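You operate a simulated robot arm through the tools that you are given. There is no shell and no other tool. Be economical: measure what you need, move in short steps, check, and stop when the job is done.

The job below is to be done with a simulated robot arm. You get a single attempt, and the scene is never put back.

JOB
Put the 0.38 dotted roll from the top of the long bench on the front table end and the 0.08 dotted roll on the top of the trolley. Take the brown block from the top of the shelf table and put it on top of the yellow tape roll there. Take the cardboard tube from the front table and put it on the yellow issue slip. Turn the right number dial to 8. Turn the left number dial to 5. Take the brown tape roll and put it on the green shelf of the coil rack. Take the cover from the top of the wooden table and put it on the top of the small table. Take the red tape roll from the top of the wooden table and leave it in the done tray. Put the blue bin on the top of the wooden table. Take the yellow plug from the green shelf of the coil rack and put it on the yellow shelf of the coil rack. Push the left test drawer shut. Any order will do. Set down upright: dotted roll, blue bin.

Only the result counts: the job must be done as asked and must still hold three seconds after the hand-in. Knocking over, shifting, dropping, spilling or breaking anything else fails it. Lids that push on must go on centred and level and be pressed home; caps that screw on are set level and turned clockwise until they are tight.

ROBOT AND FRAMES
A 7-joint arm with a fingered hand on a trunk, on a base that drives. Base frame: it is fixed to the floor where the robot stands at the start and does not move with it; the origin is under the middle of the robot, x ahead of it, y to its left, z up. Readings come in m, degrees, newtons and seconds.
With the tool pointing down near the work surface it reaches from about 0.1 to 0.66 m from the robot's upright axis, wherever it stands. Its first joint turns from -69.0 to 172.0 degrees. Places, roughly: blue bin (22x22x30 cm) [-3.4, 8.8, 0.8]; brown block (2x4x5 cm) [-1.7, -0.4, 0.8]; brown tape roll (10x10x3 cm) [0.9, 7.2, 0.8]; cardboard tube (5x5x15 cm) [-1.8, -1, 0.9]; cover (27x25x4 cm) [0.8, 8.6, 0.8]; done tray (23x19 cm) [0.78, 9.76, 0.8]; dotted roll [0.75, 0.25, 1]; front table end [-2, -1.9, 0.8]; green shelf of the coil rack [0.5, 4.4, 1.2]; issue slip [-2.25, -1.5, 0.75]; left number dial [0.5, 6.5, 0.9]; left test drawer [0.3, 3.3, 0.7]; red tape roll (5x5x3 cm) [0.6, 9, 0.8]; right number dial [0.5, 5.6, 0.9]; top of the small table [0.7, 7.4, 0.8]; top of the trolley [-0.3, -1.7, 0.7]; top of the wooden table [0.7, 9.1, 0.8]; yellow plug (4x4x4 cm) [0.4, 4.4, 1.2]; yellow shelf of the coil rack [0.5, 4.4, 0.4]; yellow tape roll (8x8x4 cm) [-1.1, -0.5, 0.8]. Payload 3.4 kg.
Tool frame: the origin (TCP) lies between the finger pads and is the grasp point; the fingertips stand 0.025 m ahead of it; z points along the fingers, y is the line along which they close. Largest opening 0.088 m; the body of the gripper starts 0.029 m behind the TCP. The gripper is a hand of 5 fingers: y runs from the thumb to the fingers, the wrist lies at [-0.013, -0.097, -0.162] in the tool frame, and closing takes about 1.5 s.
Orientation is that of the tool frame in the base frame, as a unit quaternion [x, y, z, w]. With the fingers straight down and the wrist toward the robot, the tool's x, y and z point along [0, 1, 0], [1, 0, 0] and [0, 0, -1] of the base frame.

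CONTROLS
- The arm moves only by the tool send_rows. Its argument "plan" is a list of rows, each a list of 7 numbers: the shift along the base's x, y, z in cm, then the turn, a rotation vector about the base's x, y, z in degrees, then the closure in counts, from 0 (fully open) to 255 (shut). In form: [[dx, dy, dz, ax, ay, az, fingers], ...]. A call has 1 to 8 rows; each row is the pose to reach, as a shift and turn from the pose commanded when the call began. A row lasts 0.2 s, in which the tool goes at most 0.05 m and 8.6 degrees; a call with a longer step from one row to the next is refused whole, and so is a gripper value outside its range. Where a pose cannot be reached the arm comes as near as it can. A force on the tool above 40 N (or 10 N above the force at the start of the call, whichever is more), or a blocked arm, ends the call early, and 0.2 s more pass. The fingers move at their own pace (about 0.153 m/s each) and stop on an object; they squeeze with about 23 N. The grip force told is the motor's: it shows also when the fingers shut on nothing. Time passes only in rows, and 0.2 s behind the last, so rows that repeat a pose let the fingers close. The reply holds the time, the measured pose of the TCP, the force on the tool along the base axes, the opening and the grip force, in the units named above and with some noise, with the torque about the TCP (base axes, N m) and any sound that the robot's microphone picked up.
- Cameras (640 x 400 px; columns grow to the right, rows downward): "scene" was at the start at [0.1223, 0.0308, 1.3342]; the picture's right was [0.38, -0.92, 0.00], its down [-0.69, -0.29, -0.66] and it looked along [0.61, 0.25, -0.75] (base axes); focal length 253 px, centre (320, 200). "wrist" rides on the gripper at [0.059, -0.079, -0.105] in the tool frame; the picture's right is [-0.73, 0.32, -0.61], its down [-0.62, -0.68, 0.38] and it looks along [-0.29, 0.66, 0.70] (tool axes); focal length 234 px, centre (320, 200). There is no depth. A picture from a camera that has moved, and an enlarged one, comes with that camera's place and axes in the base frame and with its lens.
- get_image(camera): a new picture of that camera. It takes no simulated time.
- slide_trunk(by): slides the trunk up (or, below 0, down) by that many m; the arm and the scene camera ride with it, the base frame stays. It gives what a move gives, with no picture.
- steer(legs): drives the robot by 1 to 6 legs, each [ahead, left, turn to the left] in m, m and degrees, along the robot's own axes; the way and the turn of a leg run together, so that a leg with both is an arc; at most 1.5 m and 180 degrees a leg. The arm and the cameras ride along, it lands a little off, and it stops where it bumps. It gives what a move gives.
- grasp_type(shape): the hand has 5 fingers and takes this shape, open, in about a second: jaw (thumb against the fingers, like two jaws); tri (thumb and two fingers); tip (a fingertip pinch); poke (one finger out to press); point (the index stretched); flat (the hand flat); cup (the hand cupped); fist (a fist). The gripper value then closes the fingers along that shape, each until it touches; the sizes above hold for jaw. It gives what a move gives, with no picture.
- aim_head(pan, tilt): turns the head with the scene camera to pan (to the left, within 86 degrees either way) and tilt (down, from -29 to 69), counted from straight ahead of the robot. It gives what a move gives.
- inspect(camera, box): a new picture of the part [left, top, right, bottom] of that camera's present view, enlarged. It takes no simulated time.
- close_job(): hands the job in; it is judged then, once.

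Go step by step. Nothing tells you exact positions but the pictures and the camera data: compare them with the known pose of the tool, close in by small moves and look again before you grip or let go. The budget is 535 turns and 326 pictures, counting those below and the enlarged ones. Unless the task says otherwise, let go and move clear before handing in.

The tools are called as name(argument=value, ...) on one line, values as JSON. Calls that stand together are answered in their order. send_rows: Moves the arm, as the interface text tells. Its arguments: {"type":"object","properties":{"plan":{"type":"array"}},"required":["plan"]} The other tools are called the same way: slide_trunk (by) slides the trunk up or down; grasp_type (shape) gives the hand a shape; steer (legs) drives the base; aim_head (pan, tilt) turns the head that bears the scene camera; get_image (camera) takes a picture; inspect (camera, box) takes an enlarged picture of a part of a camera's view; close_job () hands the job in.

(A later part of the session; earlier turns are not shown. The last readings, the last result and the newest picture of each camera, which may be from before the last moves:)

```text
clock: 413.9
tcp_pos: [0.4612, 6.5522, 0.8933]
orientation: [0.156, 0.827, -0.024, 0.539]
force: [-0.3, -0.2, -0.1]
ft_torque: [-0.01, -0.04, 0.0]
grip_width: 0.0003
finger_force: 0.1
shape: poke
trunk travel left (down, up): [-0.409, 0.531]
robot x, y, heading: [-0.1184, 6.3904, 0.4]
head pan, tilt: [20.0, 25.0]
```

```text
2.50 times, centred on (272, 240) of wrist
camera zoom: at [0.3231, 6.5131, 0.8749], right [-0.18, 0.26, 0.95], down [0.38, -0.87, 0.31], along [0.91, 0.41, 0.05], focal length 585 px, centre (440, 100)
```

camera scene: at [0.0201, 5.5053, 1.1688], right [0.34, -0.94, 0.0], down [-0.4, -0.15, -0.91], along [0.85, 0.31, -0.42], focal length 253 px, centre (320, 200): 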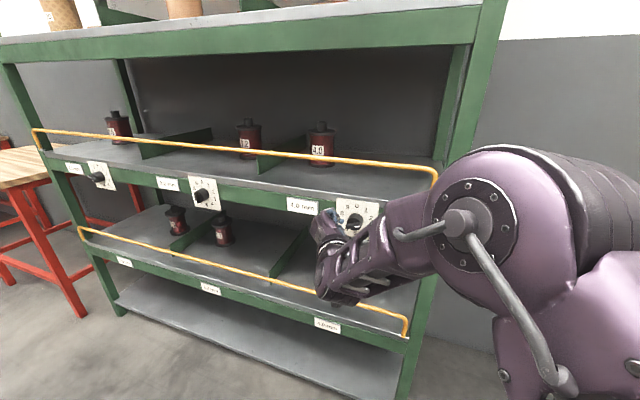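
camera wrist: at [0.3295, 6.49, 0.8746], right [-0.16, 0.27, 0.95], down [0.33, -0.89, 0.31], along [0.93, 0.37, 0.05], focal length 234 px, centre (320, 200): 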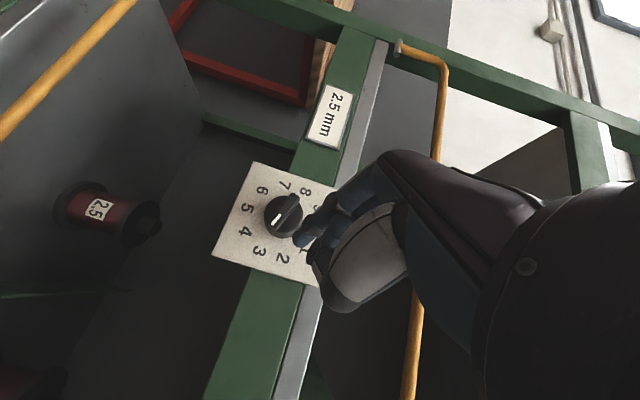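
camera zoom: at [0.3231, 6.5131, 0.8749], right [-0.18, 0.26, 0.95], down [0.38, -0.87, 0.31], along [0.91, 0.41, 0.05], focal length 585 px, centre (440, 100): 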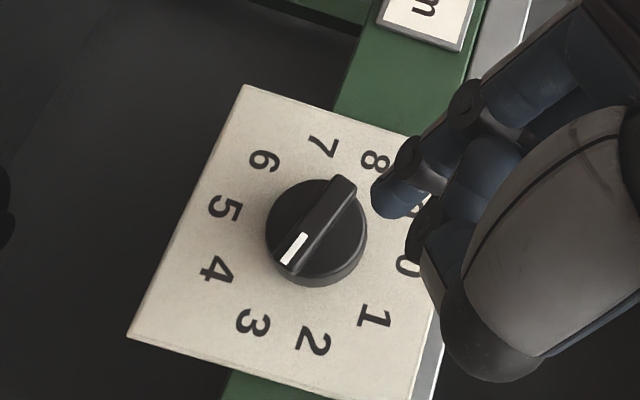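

The left knob's axis is at about (6.548, 0.857) and it points at 3; the goal is 5, clockwise. I'll push the right half of its bar down from above.

send_rows(plan=[[0, -0.86, 0.2, 0, 0, 0, 0], [3, -0.86, 0.1, 0, 0, 0, 0], [5.9, -0.86, 0, 0, 0, 0, 0], [5.9, -1.31, -0.62, 0, 0, 0, 0], [5.9, -1.87, -1.25, 0, 0, 0, 0], [5.9, -2.26, -2.21, 0, 0, 0, 0], [5.9, -2.32, -2.71, 0, 0, 0, 0], [5.9, -2.32, -2.71, 0, 0, 0, 0]])

inspect(camera="wrist", box=[160, 130, 384, 290])

```text
clock: 415.7
tcp_pos: [0.5195, 6.5263, 0.87]
orientation: [0.159, 0.825, -0.023, 0.541]
force: [5.6, -10.0, 22.1]
ft_torque: [0.42, -0.15, -0.13]
grip_width: 0.0
finger_force: 0.1
shape: poke
trunk travel left (down, up): [-0.409, 0.531]
robot x, y, heading: [-0.1165, 6.3897, 0.4]
head pan, tilt: [20.0, 25.0]
```

```text
2.50 times, centred on (272, 210) of wrist
camera zoom: at [0.3817, 6.4867, 0.85], right [-0.18, 0.26, 0.95], down [0.37, -0.87, 0.31], along [0.91, 0.41, 0.06], focal length 585 px, centre (440, 175)
```

zoom: 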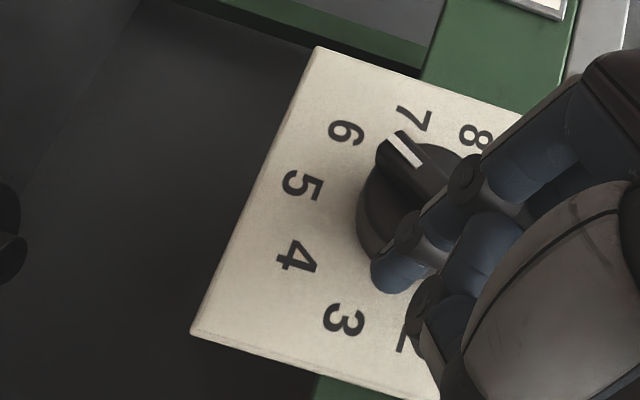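

The pointer went past 5 to about 5.75. I'll push the top end of the bar back left, stopping with the bar vertical.

send_rows(plan=[[0, -0.7, 0.4, 0, 0, 0, 0], [0, -0.7, 1.3, 0, 0, 0, 0], [0, 0, 1.2, 0, 0, 0, 0], [0, 0.25, 1.1, 0, 0, 0, 0], [0, 0.45, 1.0, 0, 0, 0, 0], [0, 0.45, 1.0, 0, 0, 0, 0]])

inspect(camera="wrist", box=[160, 130, 384, 290])

```text
clock: 417.1
tcp_pos: [0.519, 6.5348, 0.879]
orientation: [0.156, 0.827, -0.022, 0.54]
force: [-3.4, -2.0, 6.8]
ft_torque: [0.06, -0.06, 0.04]
grip_width: 0.0
finger_force: 0.0
shape: poke
trunk travel left (down, up): [-0.409, 0.531]
robot x, y, heading: [-0.1194, 6.3895, -0.0]
head pan, tilt: [20.0, 25.0]
```

```text
2.50 times, centred on (272, 210) of wrist
camera zoom: at [0.3806, 6.4947, 0.8588], right [-0.18, 0.26, 0.95], down [0.38, -0.87, 0.31], along [0.91, 0.41, 0.06], focal length 585 px, centre (440, 175)
```

zoom: 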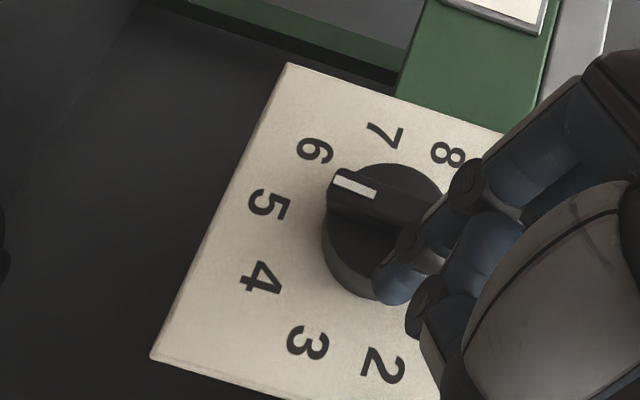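

The bar lines up with 5. Easing off and withdrawing.

send_rows(plan=[[-0.2, -0.4, 0.1, 0, 0, 0, 0], [-0.5, -0.8, 0.2, 0, 0, 0, 0], [-2.5, -0.8, 0.2, 0, 0, 0, 0], [-5, -0.8, 0.2, 0, 0, 0, 0], [-6, -0.8, 0.5, 0, 0, 0, 0], [-6, 1.8, 1, 0, 0, 0, 0], [-6, 1.8, 1, 0, 0, 0, 0]])

inspect(camera="wrist", box=[160, 160, 384, 320])

```text
clock: 418.7
tcp_pos: [0.4608, 6.5504, 0.8882]
orientation: [0.156, 0.827, -0.024, 0.54]
force: [-0.8, -0.3, 0.3]
ft_torque: [0.0, 0.02, 0.0]
grip_width: 0.0
finger_force: 0.0
shape: poke
trunk travel left (down, up): [-0.409, 0.531]
robot x, y, heading: [-0.12, 6.3885, 0.1]
head pan, tilt: [20.0, 25.0]
```

```text
2.50 times, centred on (272, 240) of wrist
camera zoom: at [0.323, 6.512, 0.8686], right [-0.18, 0.26, 0.95], down [0.38, -0.87, 0.31], along [0.91, 0.41, 0.05], focal length 585 px, centre (440, 100)
```

zoom: 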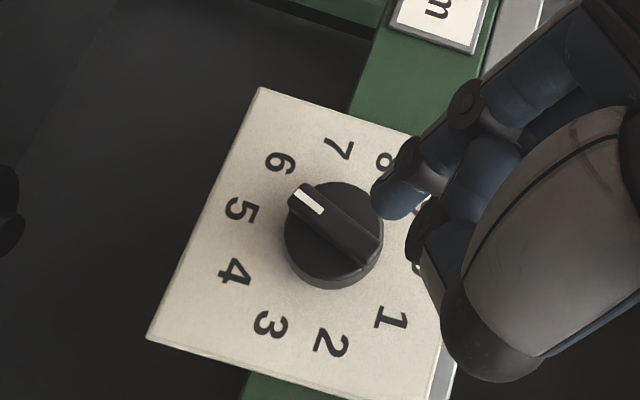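

Withdrawing dragged it to about 5.5. I'll repeat the push and this time withdraw straight back with no sideways move.

send_rows(plan=[[0, -1.5, -0.5, 0, 0, 0, 0], [0, -3.0, -0.9, 0, 0, 0, 0], [3, -3.0, -0.9, 0, 0, 0, 0], [5.8, -3.0, -0.9, 0, 0, 0, 0], [5.8, -2.4, -0.9, 0, 0, 0, 0], [5.8, -1.9, -0.9, 0, 0, 0, 0], [5.8, -1.55, -0.9, 0, 0, 0, 0], [5.8, -1.55, -0.9, 0, 0, 0, 0]])

inspect(camera="wrist", box=[160, 130, 384, 290])

```text
clock: 420.5
tcp_pos: [0.5178, 6.5345, 0.8776]
orientation: [0.158, 0.827, -0.023, 0.54]
force: [-3.8, -10.0, 5.7]
ft_torque: [-0.09, -0.04, -0.2]
grip_width: 0.0
finger_force: 0.2
shape: poke
trunk travel left (down, up): [-0.409, 0.531]
robot x, y, heading: [-0.1184, 6.3907, 0.1]
head pan, tilt: [20.0, 25.0]
```

```text
2.50 times, centred on (272, 210) of wrist
camera zoom: at [0.3803, 6.4955, 0.8597], right [-0.18, 0.26, 0.95], down [0.37, -0.87, 0.31], along [0.91, 0.41, 0.06], focal length 585 px, centre (440, 175)
```

zoom: 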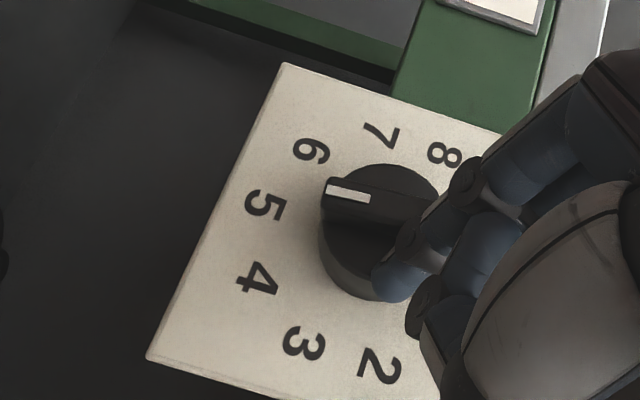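

send_rows(plan=[[-1, 0, 0, 0, 0, 0, 0], [-3, 0, 0, 0, 0, 0, 0], [-5, 0, 0, 0, 0, 0, 0], [-6, 0, 0, 0, 0, 0, 0], [-6, 1.5, 1, 0, 0, 0, 0], [-6, 1.5, 1, 0, 0, 0, 0]])

inspect(camera="wrist", box=[160, 160, 384, 320])

```text
clock: 421.9
tcp_pos: [0.458, 6.5504, 0.887]
orientation: [0.157, 0.827, -0.024, 0.54]
force: [-0.5, 0.1, 0.3]
ft_torque: [0.0, 0.0, -0.03]
grip_width: 0.0
finger_force: 0.1
shape: poke
trunk travel left (down, up): [-0.409, 0.531]
robot x, y, heading: [-0.1191, 6.3921, -0.0]
head pan, tilt: [20.0, 25.0]
```

```text
2.50 times, centred on (272, 240) of wrist
camera zoom: at [0.32, 6.511, 0.8679], right [-0.18, 0.26, 0.95], down [0.38, -0.87, 0.31], along [0.91, 0.41, 0.05], focal length 585 px, centre (440, 100)
```

zoom: 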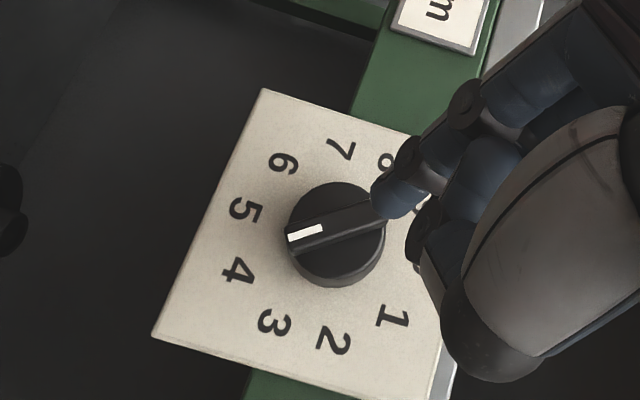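

Preload in the fingertip dragged it to 4. I'll swing it clockwise past 5 again, then bring it back more gently before withdrawing.

send_rows(plan=[[0, -0.68, 0.7, 0, 0, 0, 0], [3, -0.68, 0.65, 0, 0, 0, 0], [6.1, -0.68, 0.63, 0, 0, 0, 0], [6.1, -1.13, 0.01, 0, 0, 0, 0], [6.1, -1.69, -0.62, 0, 0, 0, 0], [6.1, -2.08, -1.58, 0, 0, 0, 0], [6.1, -2.14, -2.08, 0, 0, 0, 0], [6.1, -2.14, -2.08, 0, 0, 0, 0]])

send_rows(plan=[[0, -0.7, 0.4, 0, 0, 0, 0], [0, -0.7, 1.3, 0, 0, 0, 0], [0, 0, 1.2, 0, 0, 0, 0], [0, 0.2, 1.1, 0, 0, 0, 0], [0, 0.3, 1.0, 0, 0, 0, 0], [0, 0.3, 1.0, 0, 0, 0, 0]])

inspect(camera="wrist", box=[160, 130, 384, 290])

```text
clock: 423.7
tcp_pos: [0.5201, 6.5271, 0.8725]
orientation: [0.159, 0.825, -0.023, 0.542]
force: [5.6, -9.1, 17.4]
ft_torque: [0.25, -0.09, -0.12]
grip_width: 0.0
finger_force: 0.1
shape: poke
trunk travel left (down, up): [-0.409, 0.531]
robot x, y, heading: [-0.1203, 6.3888, -0.0]
head pan, tilt: [20.0, 25.0]
```

```text
clock: 425.1
tcp_pos: [0.5168, 6.5325, 0.8776]
orientation: [0.155, 0.827, -0.023, 0.539]
force: [-3.8, -2.0, 2.7]
ft_torque: [0.05, -0.06, 0.0]
grip_width: 0.0003
finger_force: 0.1
shape: poke
trunk travel left (down, up): [-0.409, 0.531]
robot x, y, heading: [-0.115, 6.3924, 0.2]
head pan, tilt: [20.0, 25.0]
```

```text
2.50 times, centred on (272, 210) of wrist
camera zoom: at [0.3797, 6.493, 0.8587], right [-0.18, 0.26, 0.95], down [0.38, -0.87, 0.31], along [0.91, 0.41, 0.06], focal length 585 px, centre (440, 175)
```

zoom: 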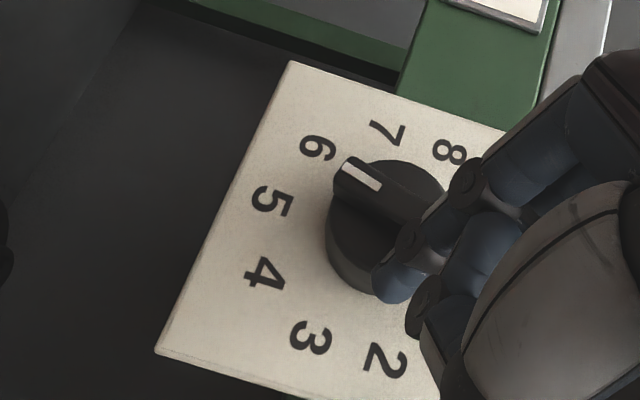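

send_rows(plan=[[0, 0.1, 0, 0, 0, 0, 0], [0, 0.1, 0, 0, 0, 0, 0], [0, -0.1, 0, 0, 0, 0, 0], [-1, -0.15, 0, 0, 0, 0, 0], [-3, -0.15, 0, 0, 0, 0, 0], [-5, -0.15, 0, 0, 0, 0, 0], [-6, 1.4, 1, 0, 0, 0, 0], [-6, 1.4, 1, 0, 0, 0, 0]])

inspect(camera="wrist", box=[160, 160, 384, 320])

```text
clock: 426.9
tcp_pos: [0.4595, 6.5469, 0.8874]
orientation: [0.155, 0.827, -0.023, 0.539]
force: [0.0, -0.1, 0.4]
ft_torque: [0.01, -0.01, -0.01]
grip_width: 0.0
finger_force: 0.1
shape: poke
trunk travel left (down, up): [-0.409, 0.531]
robot x, y, heading: [-0.1214, 6.394, 0.4]
head pan, tilt: [20.0, 25.0]
```

```text
2.50 times, centred on (272, 240) of wrist
camera zoom: at [0.3214, 6.5064, 0.8675], right [-0.18, 0.26, 0.95], down [0.38, -0.87, 0.31], along [0.91, 0.41, 0.05], focal length 585 px, centre (440, 100)
```

zoom: 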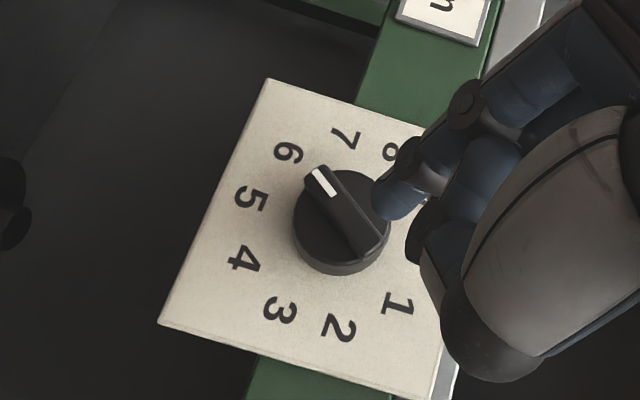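

Poking is too sensitive. The hand's closing direction is nearly horizontal here, so pinching the bar between thumb and fingers will square it up vertical, which is 5. Switching to the three-finger pinch and aligning.

send_rows(plan=[[-3, 0, 0, 0, 0, 0, 0], [-4, 0, 0, -5, 0, 0, 0], [-4, 0, 0, -10, 0, 0, 0], [-4, 0, 0, -15, 0, 0, 0], [-4, 0, 0, -15, 0, 0, 0]])

grasp_type(shape="tri")

get_image(camera="wrist")

```text
clock: 428.1
tcp_pos: [0.4181, 6.5489, 0.8868]
orientation: [0.083, 0.817, -0.132, 0.555]
force: [-0.1, -0.3, -0.4]
ft_torque: [-0.02, -0.02, -0.02]
grip_width: 0.0
finger_force: 0.2
shape: poke
trunk travel left (down, up): [-0.409, 0.531]
robot x, y, heading: [-0.1186, 6.3894, 0.1]
head pan, tilt: [20.0, 25.0]
```

```text
clock: 429.0
tcp_pos: [0.4182, 6.5479, 0.8865]
orientation: [0.084, 0.817, -0.132, 0.555]
force: [0.4, 0.4, -0.2]
ft_torque: [-0.01, -0.02, 0.02]
grip_width: 0.0879
finger_force: 0.1
shape: tri
trunk travel left (down, up): [-0.409, 0.531]
robot x, y, heading: [-0.115, 6.3883, 0.1]
head pan, tilt: [20.0, 25.0]
```

```text
114 pictures are left
camera wrist: at [0.2808, 6.5046, 0.8785], right [-0.18, 0.5, 0.85], down [0.38, -0.76, 0.53], along [0.91, 0.41, -0.05], focal length 234 px, centre (320, 200)
```

wrist: 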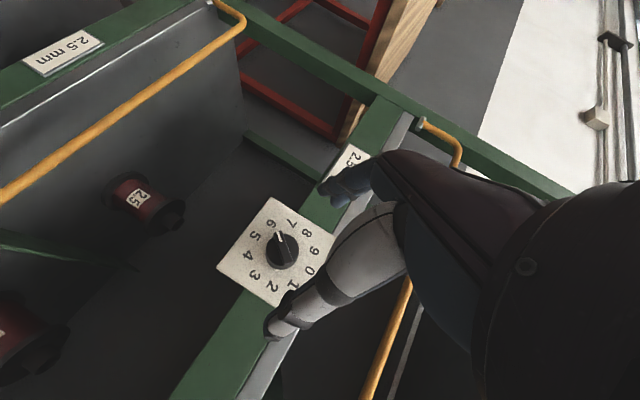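

send_rows(plan=[[2, 0.1, -1, 7.5, 0, 0, 0], [5, 0.3, -2.3, 7.5, 0, 0, 0], [7, 0.35, -2.3, 7.5, 0, 0, 0], [9, 0.35, -2.3, 7.5, 0, 0, 0], [10.3, 0.35, -2.3, 7.5, 0, 0, 0], [10.3, 0.35, -2.3, 7.5, 0, 0, 0]])

inspect(camera="wrist", box=[160, 130, 384, 290])

```text
clock: 430.4
tcp_pos: [0.5202, 6.5505, 0.8629]
orientation: [0.121, 0.824, -0.077, 0.548]
force: [-2.1, 0.0, 0.0]
ft_torque: [0.02, -0.03, 0.09]
grip_width: 0.0876
finger_force: 0.1
shape: tri
trunk travel left (down, up): [-0.409, 0.531]
robot x, y, heading: [-0.1165, 6.388, 0.2]
head pan, tilt: [20.0, 25.0]
```

```text
2.50 times, centred on (272, 210) of wrist
camera zoom: at [0.3829, 6.5089, 0.8497], right [-0.18, 0.39, 0.91], down [0.38, -0.82, 0.42], along [0.91, 0.42, 0.0], focal length 585 px, centre (440, 175)
```

zoom: 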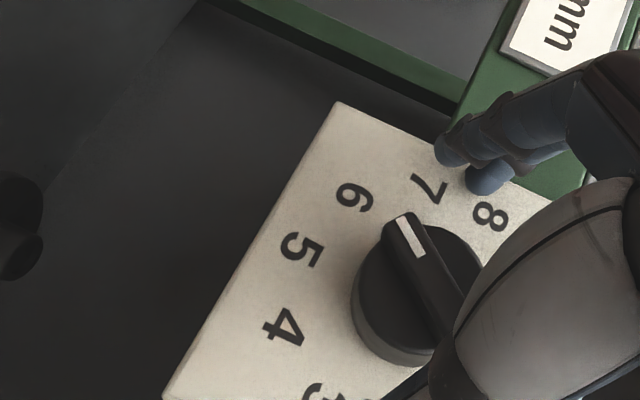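

send_rows(plan=[[0, 0, 0, 0, 0, 0, 120], [0, 0, 0, 0, 0, 0, 160], [0, 0, 0, 0, 0, 0, 200], [0, 0, 0, 0, 0, 0, 255], [0, 0, 0, 0, 0, 0, 255], [0, 0, 0, 0, 0, 0, 255], [0, 0, 0, 0, 0, 0, 255], [0, 0, 0, 0, 0, 0, 255]])

inspect(camera="wrist", box=[160, 130, 384, 290])

```text
clock: 432.2
tcp_pos: [0.5204, 6.5529, 0.8634]
orientation: [0.119, 0.824, -0.078, 0.548]
force: [-3.0, 6.1, -1.6]
ft_torque: [0.03, 0.0, 0.06]
grip_width: 0.0239
finger_force: 23.3
shape: tri
trunk travel left (down, up): [-0.409, 0.531]
robot x, y, heading: [-0.117, 6.3913, 0.1]
head pan, tilt: [20.0, 25.0]
```

```text
2.50 times, centred on (272, 210) of wrist
camera zoom: at [0.3828, 6.5101, 0.8493], right [-0.18, 0.39, 0.91], down [0.38, -0.82, 0.43], along [0.91, 0.42, 0.0], focal length 585 px, centre (440, 175)
```

zoom: 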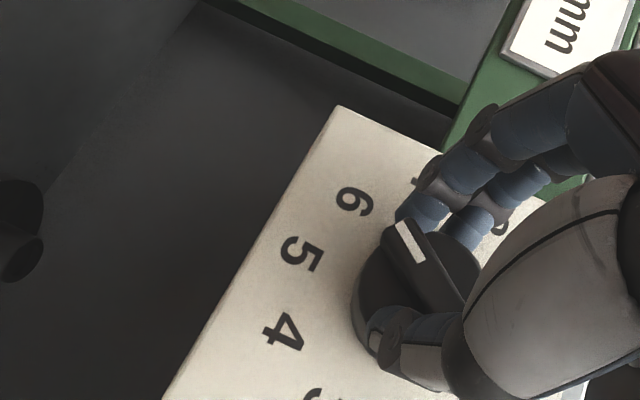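

The pinch holds the knob's disc. With it gripped, I'll rotate the hand about 36° counter-clockwise to take it from 6 to 5.

send_rows(plan=[[0, 0, 0, -7, 0, 0, 255], [0, 0, 0, -14, 0, 0, 255], [0, 0, 0, -21, 0, 0, 255], [0, 0, 0, -28, 0, 0, 255], [0, 0, 0, -36, 0, 0, 255], [0, 0, 0, -36, 0, 0, 255]])

inspect(camera="wrist", box=[160, 130, 384, 290])

```text
clock: 433.6
tcp_pos: [0.5006, 6.513, 0.8423]
orientation: [-0.044, 0.766, -0.33, 0.55]
force: [-0.7, -1.1, 0.3]
ft_torque: [-0.01, 0.01, 0.0]
grip_width: 0.0161
finger_force: 23.9
shape: tri
out of reach, approached as far as the arm can: row 4, 5, 6
trunk travel left (down, up): [-0.409, 0.531]
robot x, y, heading: [-0.1193, 6.39, 0.1]
head pan, tilt: [20.0, 25.0]
```

```text
2.50 times, centred on (272, 210) of wrist
camera zoom: at [0.3621, 6.4731, 0.8564], right [-0.15, 0.84, 0.52], down [0.38, -0.44, 0.82], along [0.91, 0.32, -0.25], focal length 585 px, centre (440, 175)
```

zoom: 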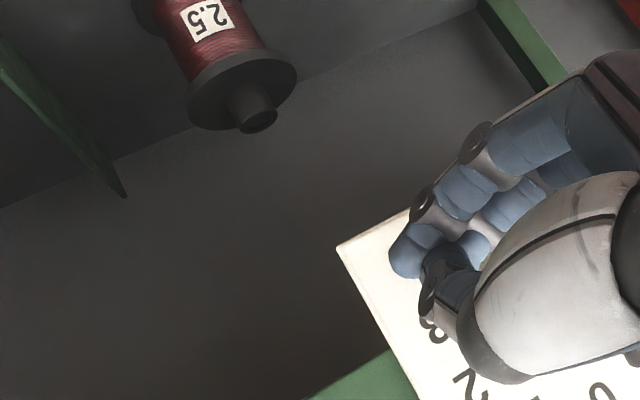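

send_rows(plan=[[-3, 0, 0, 0, 0, 0, 200], [-6, 0, 0, 0, 0, 0, 200], [-7, 2, 1.5, 8, 0, 0, 200], [-7, 3.5, 3, 16, 0, 0, 200], [-7, 3.5, 4, 24, 0, 0, 200], [-7, 3.5, 4, 29, 0, 0, 200], [-7, 3.5, 4, 29, 0, 0, 200]])

inspect(camera="wrist", box=[130, 130, 410, 330])

```text
clock: 435.2
tcp_pos: [0.4228, 6.5585, 0.8895]
orientation: [0.086, 0.818, -0.128, 0.554]
force: [-0.5, -0.5, 0.4]
ft_torque: [-0.03, -0.02, -0.02]
grip_width: 0.0192
finger_force: 0.1
shape: tri
trunk travel left (down, up): [-0.409, 0.531]
robot x, y, heading: [-0.121, 6.3888, 0.1]
head pan, tilt: [20.0, 25.0]
```

```text
2.00 times, centred on (270, 230) of wrist
camera zoom: at [0.2854, 6.5157, 0.8807], right [-0.18, 0.49, 0.85], down [0.38, -0.77, 0.52], along [0.91, 0.41, -0.05], focal length 468 px, centre (420, 140)
```

zoom: 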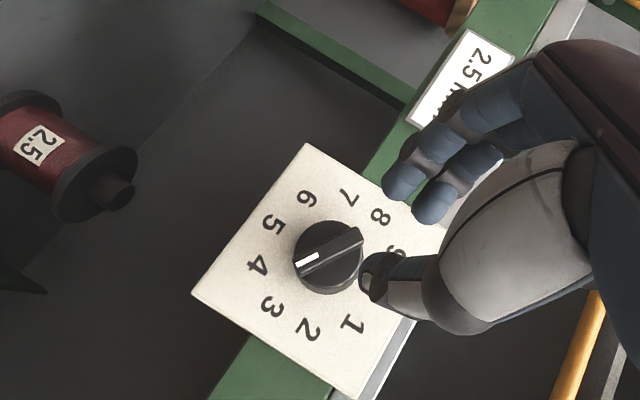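

The pointer ended near 3.3. I'll first poke it back near vertical as before, then pinch only the raised bar, a little shallower, so it squares up at 5.

grasp_type(shape="poke")

send_rows(plan=[[0, 0, 0, 5, 0, 0, 0], [2, -0.5, 0.2, 10, 0, 0, 0], [4, -1.0, 0.4, 15, 0, 0, 0], [4, -1.0, 0.4, 15, 0, 0, 0]])

inspect(camera="wrist", box=[160, 160, 384, 320])

```text
clock: 436.1
tcp_pos: [0.4226, 6.559, 0.8893]
orientation: [0.086, 0.818, -0.129, 0.554]
force: [-0.5, -0.3, -0.4]
ft_torque: [-0.01, -0.04, 0.02]
grip_width: 0.0001
finger_force: 0.1
shape: poke
trunk travel left (down, up): [-0.409, 0.531]
robot x, y, heading: [-0.1185, 6.3907, 0.2]
head pan, tilt: [20.0, 25.0]
```

```text
clock: 437.1
tcp_pos: [0.4637, 6.5486, 0.8941]
orientation: [0.158, 0.828, -0.02, 0.537]
force: [0.0, 0.1, 0.4]
ft_torque: [0.01, -0.01, 0.02]
grip_width: 0.0
finger_force: 0.0
shape: poke
trunk travel left (down, up): [-0.409, 0.531]
robot x, y, heading: [-0.1205, 6.388, 0.2]
head pan, tilt: [20.0, 25.0]
```

```text
2.50 times, centred on (272, 240) of wrist
camera zoom: at [0.3257, 6.5087, 0.8748], right [-0.18, 0.25, 0.95], down [0.38, -0.87, 0.3], along [0.91, 0.41, 0.06], focal length 585 px, centre (440, 100)
```

zoom: 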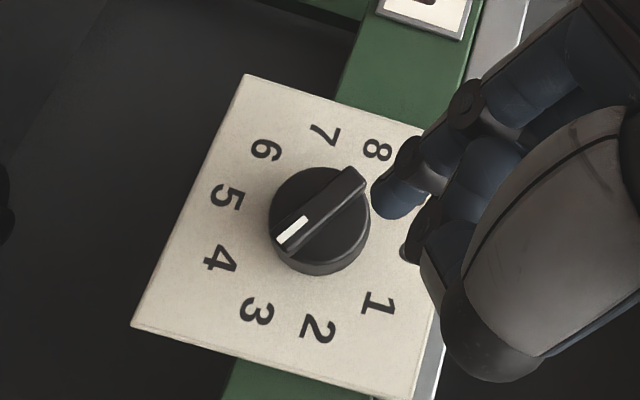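

send_rows(plan=[[0, -0.5, 0, 0, 0, 0, 0], [3, -0.5, -0.05, 0, 0, 0, 0], [5.7, -0.5, -0.08, 0, 0, 0, 0], [5.7, -0.95, -0.7, 0, 0, 0, 0], [5.7, -1.51, -1.33, 0, 0, 0, 0], [5.7, -1.9, -2.29, 0, 0, 0, 0], [5.7, -1.96, -2.79, 0, 0, 0, 0], [5.7, -1.96, -2.79, 0, 0, 0, 0]])

send_rows(plan=[[-1, -0.6, 0.2, 0, 0, 0, 0], [-3.5, -0.6, 0.2, 0, 0, 0, 0], [-6, -0.6, 0.2, 0, 0, 0, 0], [-8, 1, 1.5, 0, 0, 0, 0], [-10, 2, 2.5, -5, 0, 0, 0], [-10, 2, 2.5, -7.5, 0, 0, 0], [-10, 2, 2.5, -7.5, 0, 0, 0]])

inspect(camera="wrist", box=[160, 130, 384, 290])

```text
clock: 438.9
tcp_pos: [0.5189, 6.5239, 0.8702]
orientation: [0.162, 0.825, -0.02, 0.541]
force: [5.0, -9.4, 19.7]
ft_torque: [0.35, -0.12, -0.15]
grip_width: 0.0
finger_force: 0.0
shape: poke
trunk travel left (down, up): [-0.409, 0.531]
robot x, y, heading: [-0.1183, 6.3926, 0.3]
head pan, tilt: [20.0, 25.0]
```

```text
clock: 440.5
tcp_pos: [0.4183, 6.5481, 0.8895]
orientation: [0.122, 0.824, -0.075, 0.548]
force: [0.7, 0.4, -0.1]
ft_torque: [0.0, 0.02, 0.03]
grip_width: 0.0
finger_force: 0.1
shape: poke
trunk travel left (down, up): [-0.409, 0.531]
robot x, y, heading: [-0.1214, 6.3892, -0.2]
head pan, tilt: [20.0, 25.0]
```

```text
2.50 times, centred on (272, 210) of wrist
camera zoom: at [0.28, 6.5057, 0.8756], right [-0.18, 0.38, 0.91], down [0.38, -0.83, 0.42], along [0.91, 0.42, 0.0], focal length 585 px, centre (440, 175)
```

zoom: 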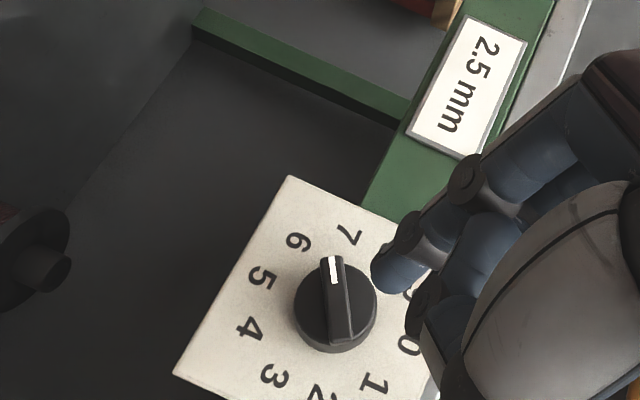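

The pointer is at about 6.5. I'll now pinch the raised bar with the three-finger grip at a shallower depth to square it vertical.

grasp_type(shape="tri")

send_rows(plan=[[2, 0.35, -1.5, 0, 0, 0, 0], [5, 0.35, -2.65, 0, 0, 0, 0], [8, 0.35, -2.65, 0, 0, 0, 0], [9.1, 0.35, -2.65, 0, 0, 0, 0], [9.1, 0.35, -2.65, 0, 0, 0, 120], [9.1, 0.35, -2.65, 0, 0, 0, 160], [9.1, 0.35, -2.65, 0, 0, 0, 255], [9.1, 0.35, -2.65, 0, 0, 0, 255]])

send_rows(plan=[[0, 0, 0, 0, 0, 0, 255], [0, 0, 0, 0, 0, 0, 255], [0, 0, 0, 0, 0, 0, 255], [0, 0, 0, 0, 0, 0, 255]])

inspect(camera="wrist", box=[160, 130, 384, 290])

```text
clock: 441.4
tcp_pos: [0.4177, 6.5475, 0.8889]
orientation: [0.123, 0.824, -0.074, 0.548]
force: [-0.3, 0.9, 0.3]
ft_torque: [0.03, 0.02, 0.01]
grip_width: 0.088
finger_force: 0.0
shape: tri
trunk travel left (down, up): [-0.409, 0.531]
robot x, y, heading: [-0.1203, 6.39, -0.0]
head pan, tilt: [20.0, 25.0]
```

```text
clock: 443.2
tcp_pos: [0.5097, 6.5553, 0.864]
orientation: [0.12, 0.825, -0.073, 0.547]
force: [-1.1, 9.4, -3.7]
ft_torque: [0.08, -0.02, 0.3]
grip_width: 0.0161
finger_force: 23.3
shape: tri
trunk travel left (down, up): [-0.409, 0.531]
robot x, y, heading: [-0.1174, 6.3892, 0.4]
head pan, tilt: [20.0, 25.0]
```

```text
clock: 444.2
tcp_pos: [0.5098, 6.5565, 0.8633]
orientation: [0.12, 0.825, -0.075, 0.548]
force: [-5.4, 12.9, -4.6]
ft_torque: [0.09, -0.03, 0.43]
grip_width: 0.0157
finger_force: 22.6
shape: tri
trunk travel left (down, up): [-0.409, 0.531]
robot x, y, heading: [-0.1206, 6.3889, 0.2]
head pan, tilt: [20.0, 25.0]
```

```text
2.50 times, centred on (272, 210) of wrist
camera zoom: at [0.3722, 6.5136, 0.85], right [-0.18, 0.38, 0.91], down [0.38, -0.82, 0.42], along [0.91, 0.42, 0.0], focal length 585 px, centre (440, 175)
```

zoom: 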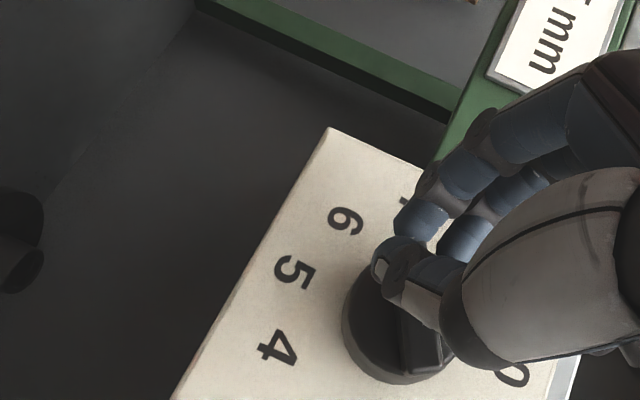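

The pinch only caught the bar's end. Gripping the disc did turn it, so I'll regrip the disc and turn in smaller, reachable strokes of about 27°.

send_rows(plan=[[0, 0, 0, 0, 0, 0, 100], [0, 0, 0, 0, 0, 0, 0], [-3, 0, 0, 5, 0, 0, 0], [-4, -0.2, 0, 10, 0, 0, 0], [-4, -0.4, 0, 15, 0, 0, 0], [-4, -0.4, 0, 15, 0, 0, 0]])

inspect(camera="wrist", box=[160, 130, 384, 290])

```text
clock: 445.6
tcp_pos: [0.4714, 6.5478, 0.8651]
orientation: [0.194, 0.827, 0.034, 0.527]
force: [0.4, -0.3, 0.5]
ft_torque: [-0.03, 0.02, -0.01]
grip_width: 0.0873
finger_force: 0.0
shape: tri
trunk travel left (down, up): [-0.409, 0.531]
robot x, y, heading: [-0.1197, 6.3922, 0.0]
head pan, tilt: [20.0, 25.0]
```

```text
2.50 times, centred on (272, 210) of wrist
camera zoom: at [0.3328, 6.5114, 0.8391], right [-0.18, 0.13, 0.98], down [0.38, -0.91, 0.19], along [0.91, 0.4, 0.11], focal length 585 px, centre (440, 175)
```

zoom: 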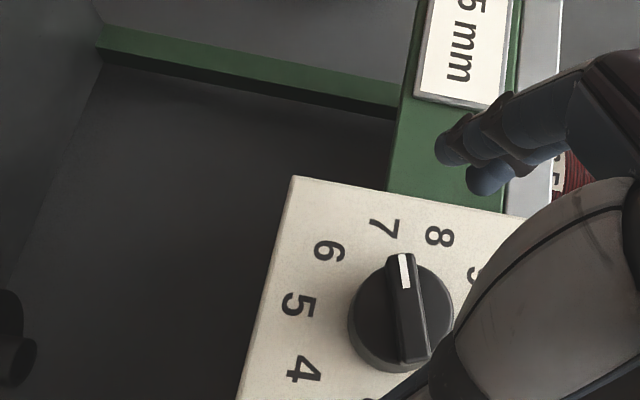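

send_rows(plan=[[2.5, 0.28, 0.1, 0, 0, 0, 0], [4.9, 0.28, 0.1, 0, 0, 0, 0], [4.9, 0.28, 0.1, 0, 0, 0, 120], [4.9, 0.28, 0.1, 0, 0, 0, 180], [4.9, 0.28, 0.1, 0, 0, 0, 255], [4.9, 0.28, 0.1, 0, 0, 0, 255], [4.9, 0.28, 0.1, 0, 0, 0, 255], [4.9, 0.28, 0.1, 0, 0, 0, 255]])

send_rows(plan=[[0, 0.1, -0.1, -7, 0, 0, 255], [0, 0.2, -0.2, -14, 0, 0, 255], [0, 0.25, -0.25, -21, 0, 0, 255], [0, 0.3, -0.3, -28, 0, 0, 255], [0, 0.3, -0.3, -28, 0, 0, 255]])

inspect(camera="wrist", box=[160, 130, 384, 290])

```text
clock: 447.4
tcp_pos: [0.5227, 6.5502, 0.8633]
orientation: [0.193, 0.827, 0.034, 0.527]
force: [-3.2, 4.6, -1.5]
ft_torque: [0.06, 0.01, 0.05]
grip_width: 0.0272
finger_force: 22.7
shape: tri
trunk travel left (down, up): [-0.409, 0.531]
robot x, y, heading: [-0.1211, 6.393, -0.0]
head pan, tilt: [20.0, 25.0]
```

```text
clock: 448.6
tcp_pos: [0.5222, 6.5533, 0.8617]
orientation: [0.059, 0.81, -0.169, 0.558]
force: [-0.1, 3.2, -0.4]
ft_torque: [0.01, -0.03, 0.0]
grip_width: 0.0264
finger_force: 23.3
shape: tri
trunk travel left (down, up): [-0.409, 0.531]
robot x, y, heading: [-0.1174, 6.3901, 0.3]
head pan, tilt: [20.0, 25.0]
```

```text
2.50 times, centred on (272, 210) of wrist
camera zoom: at [0.3836, 6.5089, 0.8574], right [-0.18, 0.57, 0.8], down [0.38, -0.71, 0.59], along [0.91, 0.41, -0.09], focal length 585 px, centre (440, 175)
```

zoom: 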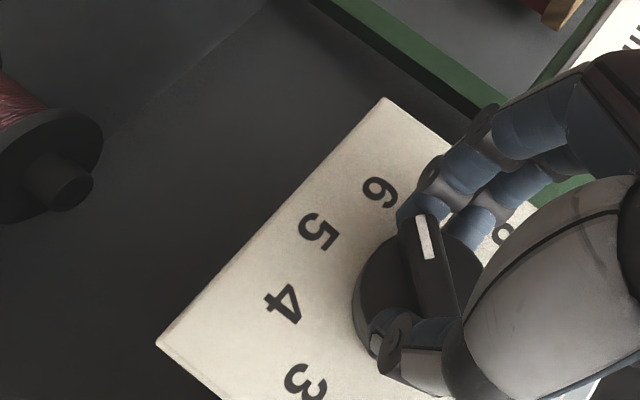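

The grip-and-turn works: one stroke took it from 7 to 6. One more stroke of 36°.

send_rows(plan=[[0, 0, 0, 0, 0, 0, 100], [0, 0, 0, 0, 0, 0, 0], [-2.5, 0, 0, 0, 0, 0, 0], [-4, 0, 0.1, 8, 0, 0, 0], [-4, -0.1, 0.2, 16, 0, 0, 0], [-4, -0.2, 0.3, 24, 0, 0, 0], [-4, -0.3, 0.35, 32, 0, 0, 0], [-4, -0.35, 0.4, 36, 0, 0, 0]])

inspect(camera="wrist", box=[160, 130, 384, 290])

```text
clock: 450.4
tcp_pos: [0.4827, 6.5509, 0.8667]
orientation: [0.194, 0.827, 0.034, 0.527]
force: [-0.6, 0.4, 0.2]
ft_torque: [-0.05, 0.0, 0.0]
grip_width: 0.0876
finger_force: 0.0
shape: tri
out of reach, approached as far as the arm can: row 7, 8
trunk travel left (down, up): [-0.409, 0.531]
robot x, y, heading: [-0.1196, 6.3908, 0.0]
head pan, tilt: [20.0, 25.0]
```

```text
2.50 times, centred on (272, 210) of wrist
camera zoom: at [0.3435, 6.5141, 0.8413], right [-0.18, 0.13, 0.98], down [0.38, -0.91, 0.19], along [0.91, 0.4, 0.11], focal length 585 px, centre (440, 175)
```

zoom: 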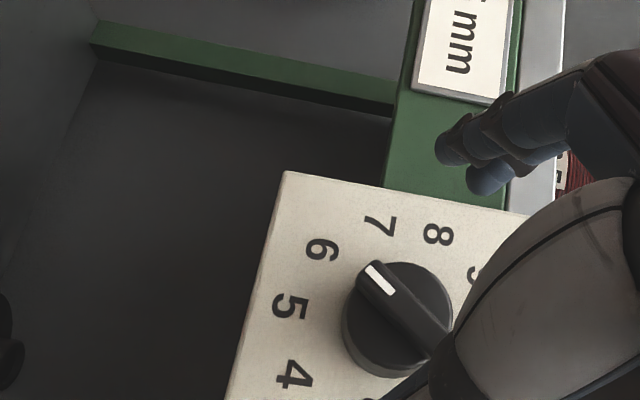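

send_rows(plan=[[2.5, 0, 0, 0, 0, 0, 0], [3.9, -0.05, 0, 0, 0, 0, 0], [3.9, -0.05, 0, 0, 0, 0, 120], [3.9, -0.05, 0, 0, 0, 0, 180], [3.9, -0.05, 0, 0, 0, 0, 255], [3.9, -0.05, 0, 0, 0, 0, 255], [3.9, -0.05, 0, 0, 0, 0, 255], [3.9, -0.05, 0, 0, 0, 0, 255]])

send_rows(plan=[[0, 0.1, -0.1, -7, 0, 0, 255], [0, 0.2, -0.2, -14, 0, 0, 255], [0, 0.25, -0.25, -21, 0, 0, 255], [0, 0.3, -0.3, -28, 0, 0, 255], [0, 0.35, -0.35, -33, 0, 0, 255], [0, 0.35, -0.35, -33, 0, 0, 255]])

send_rows(plan=[[0, 0, 0, 0, 0, 0, 100], [0, 0, 0, 0, 0, 0, 0], [-2.5, 0, 0, 0, 0, 0, 0], [-4, 0, 0.1, 8, 0, 0, 0], [-4, -0.1, 0.2, 16, 0, 0, 0], [-4, -0.2, 0.3, 25, 0, 0, 0], [-4, -0.2, 0.3, 25, 0, 0, 0]])

inspect(camera="wrist", box=[160, 130, 384, 290])

```text
clock: 452.2
tcp_pos: [0.5176, 6.5525, 0.8663]
orientation: [0.193, 0.827, 0.034, 0.528]
force: [-4.4, 2.8, -1.8]
ft_torque: [0.03, 0.05, 0.12]
grip_width: 0.0209
finger_force: 23.0
shape: tri
trunk travel left (down, up): [-0.409, 0.531]
robot x, y, heading: [-0.1189, 6.3908, 0.1]
head pan, tilt: [20.0, 25.0]
```

```text
clock: 453.6
tcp_pos: [0.5172, 6.5535, 0.8637]
orientation: [0.035, 0.802, -0.203, 0.561]
force: [-11.5, 5.5, 0.0]
ft_torque: [0.01, 0.02, 0.09]
grip_width: 0.0208
finger_force: 23.0
shape: tri
trunk travel left (down, up): [-0.409, 0.531]
robot x, y, heading: [-0.1173, 6.3915, -0.1]
head pan, tilt: [20.0, 25.0]
```

```text
refused: row 6 steps farther than a row can; nothing moved
```

```text
2.50 times, centred on (272, 210) of wrist
camera zoom: at [0.3797, 6.5101, 0.8627], right [-0.18, 0.64, 0.75], down [0.38, -0.66, 0.65], along [0.91, 0.4, -0.12], focal length 585 px, centre (440, 175)
```

zoom: 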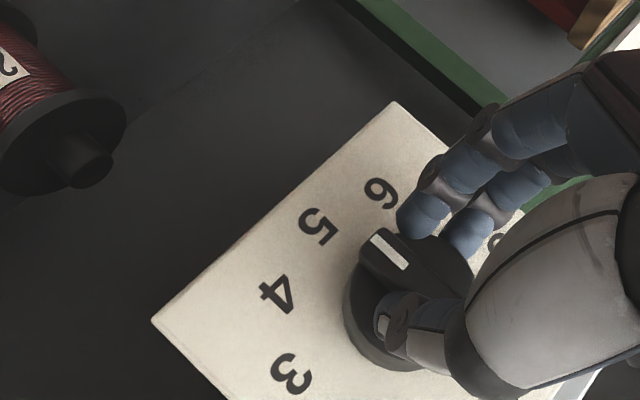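

send_rows(plan=[[0, 0, 0, 0, 0, 0, 100], [0, 0, 0, 0, 0, 0, 0], [-2.5, 0, 0, 0, 0, 0, 0], [-4, 0, 0.1, 8, 0, 0, 0], [-4, -0.1, 0.2, 16, 0, 0, 0], [-4, -0.2, 0.3, 24, 0, 0, 0], [-4, -0.2, 0.3, 24, 0, 0, 0]])

inspect(camera="wrist", box=[160, 130, 384, 290])

```text
clock: 455.2
tcp_pos: [0.4792, 6.5528, 0.8639]
orientation: [0.152, 0.827, -0.031, 0.54]
force: [-0.4, 0.2, 0.0]
ft_torque: [-0.01, 0.01, 0.03]
grip_width: 0.0876
finger_force: 0.1
shape: tri
trunk travel left (down, up): [-0.409, 0.531]
robot x, y, heading: [-0.1181, 6.3875, 0.0]
head pan, tilt: [20.0, 25.0]
```

```text
2.50 times, centred on (272, 210) of wrist
camera zoom: at [0.3413, 6.5117, 0.8464], right [-0.18, 0.28, 0.94], down [0.38, -0.87, 0.33], along [0.91, 0.41, 0.05], focal length 585 px, centre (440, 175)
```

zoom: 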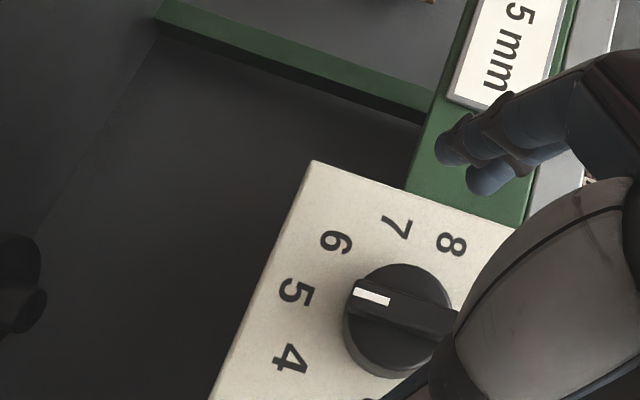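

send_rows(plan=[[-3, 0, 0, 0, 0, 0, 0], [-6, 0.3, 0.5, 0, 0, 0, 0], [-9, 1, 1.5, 0, 0, 0, 0], [-9, 2, 3, 0, 0, 0, 0], [-9, 2, 3, 0, 0, 0, 0]])

inspect(camera="wrist", box=[190, 160, 350, 290])

get_image(camera="scene")

```text
clock: 456.4
tcp_pos: [0.3903, 6.5723, 0.8963]
orientation: [0.151, 0.827, -0.031, 0.54]
force: [-0.1, -1.0, -0.1]
ft_torque: [0.01, 0.03, 0.01]
grip_width: 0.0876
finger_force: 0.0
shape: tri
trunk travel left (down, up): [-0.409, 0.531]
robot x, y, heading: [-0.116, 6.3923, 0.1]
head pan, tilt: [20.0, 25.0]
```

```text
3.08 times, centred on (270, 225) of wrist
camera zoom: at [0.2525, 6.5312, 0.8782], right [-0.18, 0.28, 0.94], down [0.38, -0.87, 0.33], along [0.91, 0.41, 0.05], focal length 720 px, centre (474, 123)
```

zoom: 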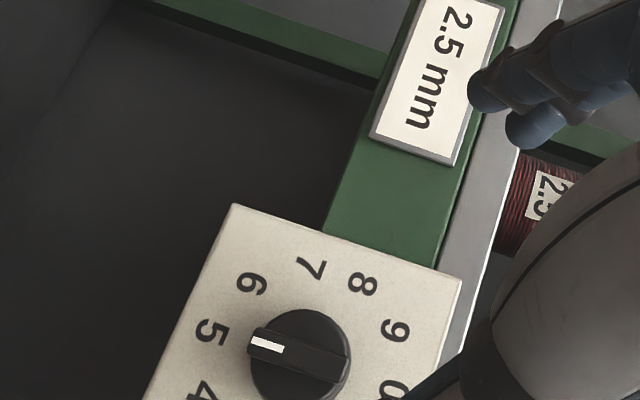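

```text
100 pictures are left
camera scene: at [0.0184, 6.4227, 1.1689], right [0.34, -0.94, 0.0], down [-0.4, -0.15, -0.91], along [0.85, 0.31, -0.42], focal length 253 px, centre (320, 200)
```

scene: 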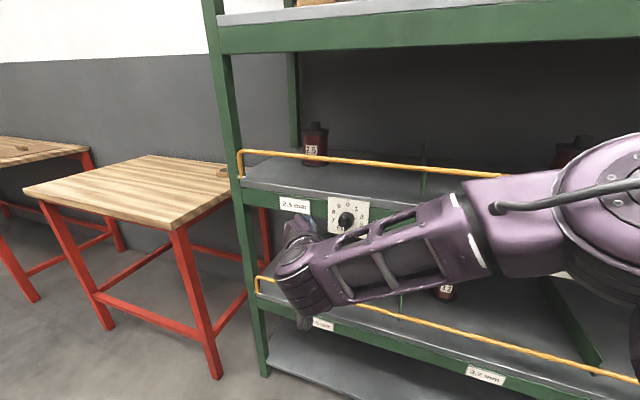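

The left dial now reads 5 and the right 8. I'll back away, return the hand to pointing down and raise the trunk, then look at the small table.

steer(legs=[[-0.35, 0, 0]])

slide_trunk(by=0.3)

send_rows(plan=[[0, 0, 0, 4.3, 3.84, -5.1, 0], [0, 0, 0, 8.6, 7.7, -10.2, 0], [0, 0, 0, 12.9, 11.5, -15.3, 0], [0, 0, 0, 17.2, 15.4, -20.4, 0], [0, 0, 0, 21.5, 19.2, -25.5, 0], [0, 0, 0, 25.8, 23, -30.6, 0], [0, 0, 0, 30.1, 26.9, -35.7, 0], [0, 0, 0, 34.5, 30.7, -40.8, 0]])

send_rows(plan=[[0, 0, 0, 4.3, 3.84, -5.1, 0], [0, 0, 0, 8.6, 7.7, -10.2, 0], [0, 0, 0, 12.9, 11.5, -15.3, 0], [0, 0, 0, 17.2, 15.4, -20.4, 0], [0, 0, 0, 17.2, 15.4, -20.4, 0]])

grasp_type(shape="jaw")

```text
clock: 458.7
tcp_pos: [0.0385, 6.5672, 0.8971]
orientation: [0.154, 0.826, -0.033, 0.541]
force: [0.8, 0.7, -0.4]
ft_torque: [-0.03, -0.01, 0.02]
grip_width: 0.0877
finger_force: 0.0
shape: tri
trunk travel left (down, up): [-0.409, 0.531]
robot x, y, heading: [-0.4728, 6.3919, -0.4]
head pan, tilt: [20.0, 25.0]
```

```text
clock: 461.7
tcp_pos: [0.0401, 6.5684, 1.1967]
orientation: [0.154, 0.827, -0.033, 0.54]
force: [-0.3, -0.8, 0.5]
ft_torque: [-0.01, -0.02, -0.01]
grip_width: 0.0878
finger_force: 0.1
shape: tri
trunk travel left (down, up): [-0.709, 0.231]
robot x, y, heading: [-0.4728, 6.3917, -0.2]
head pan, tilt: [20.0, 25.0]
```

```text
clock: 463.5
tcp_pos: [0.0385, 6.5666, 1.1957]
orientation: [0.561, 0.804, -0.014, 0.197]
force: [0.8, 0.2, -0.2]
ft_torque: [0.0, -0.01, -0.01]
grip_width: 0.0876
finger_force: 0.0
shape: tri
trunk travel left (down, up): [-0.709, 0.231]
robot x, y, heading: [-0.4668, 6.3932, -0.3]
head pan, tilt: [20.0, 25.0]
```

```text
clock: 464.7
tcp_pos: [0.0385, 6.569, 1.1975]
orientation: [0.708, 0.706, -0.003, -0.002]
force: [0.4, -0.1, -0.2]
ft_torque: [-0.01, 0.01, 0.02]
grip_width: 0.0879
finger_force: 0.0
shape: tri
trunk travel left (down, up): [-0.709, 0.231]
robot x, y, heading: [-0.4748, 6.3899, -0.2]
head pan, tilt: [20.0, 25.0]
```

```text
clock: 465.6
tcp_pos: [0.0386, 6.5704, 1.1971]
orientation: [0.709, 0.705, -0.002, -0.002]
force: [-0.4, 1.1, -0.1]
ft_torque: [0.02, 0.01, -0.03]
grip_width: 0.0879
finger_force: 0.0
shape: jaw
trunk travel left (down, up): [-0.709, 0.231]
robot x, y, heading: [-0.4707, 6.3923, -0.4]
head pan, tilt: [20.0, 25.0]
```

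steer(legs=[[0, 0.75, 0.4]])

aim_head(pan=30, tilt=32)

get_image(camera="scene")

```text
clock: 469.7
tcp_pos: [0.0115, 7.358, 1.197]
orientation: [0.689, 0.725, -0.003, -0.002]
force: [0.8, -0.7, 0.0]
ft_torque: [-0.02, 0.0, 0.0]
grip_width: 0.0877
finger_force: 0.0
shape: jaw
trunk travel left (down, up): [-0.709, 0.231]
robot x, y, heading: [-0.491, 7.1555, 2.7]
head pan, tilt: [20.0, 25.0]
```

```text
clock: 470.4
tcp_pos: [0.011, 7.3583, 1.1972]
orientation: [0.689, 0.725, -0.003, -0.002]
force: [-0.2, 0.0, 0.4]
ft_torque: [0.01, -0.03, -0.02]
grip_width: 0.088
finger_force: 0.0
shape: jaw
trunk travel left (down, up): [-0.709, 0.231]
robot x, y, heading: [-0.4897, 7.1548, 2.9]
head pan, tilt: [30.0, 32.0]
```

```text
99 pictures are left
camera scene: at [-0.3627, 7.2042, 1.4578], right [0.54, -0.84, 0.0], down [-0.45, -0.29, -0.85], along [0.71, 0.46, -0.53], focal length 253 px, centre (320, 200)
```

scene: 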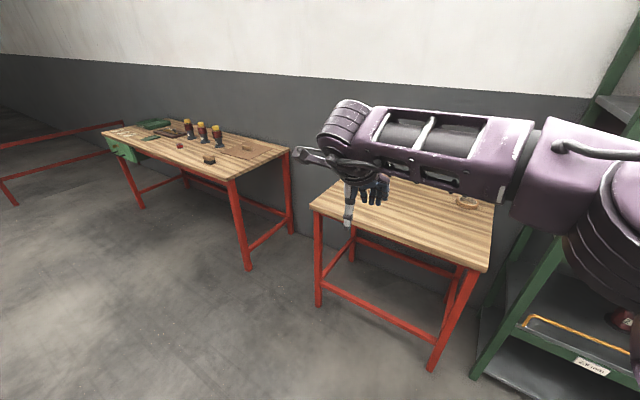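

inspect(camera="scene", box=[440, 185, 504, 225])

inspect(camera="scene", box=[90, 105, 300, 195])

```text
10.00 times, centred on (472, 205) of scene
camera zoom: at [-0.3627, 7.2042, 1.4578], right [0.54, -0.84, 0.0], down [-0.45, -0.29, -0.85], along [0.71, 0.46, -0.53], focal length 2526 px, centre (-1200, 150)
```

zoom: 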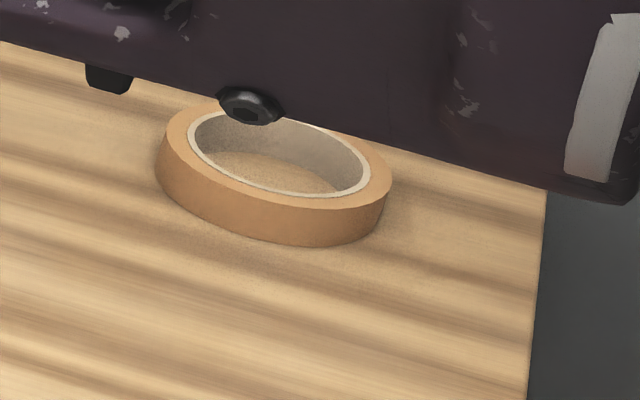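

```text
3.05 times, centred on (195, 150) of scene
camera zoom: at [-0.3627, 7.2042, 1.4578], right [0.54, -0.84, 0.0], down [-0.45, -0.29, -0.85], along [0.71, 0.46, -0.53], focal length 770 px, centre (701, 352)
```

zoom: 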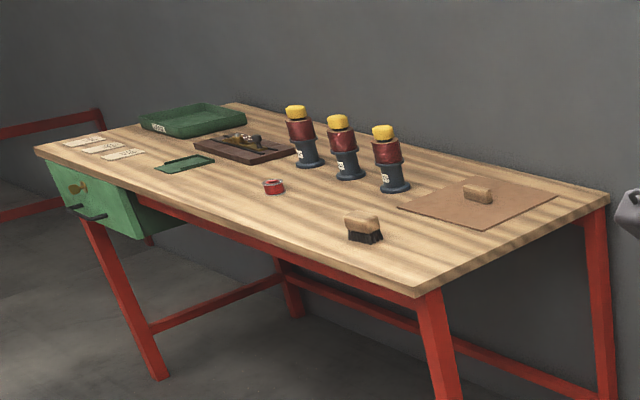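

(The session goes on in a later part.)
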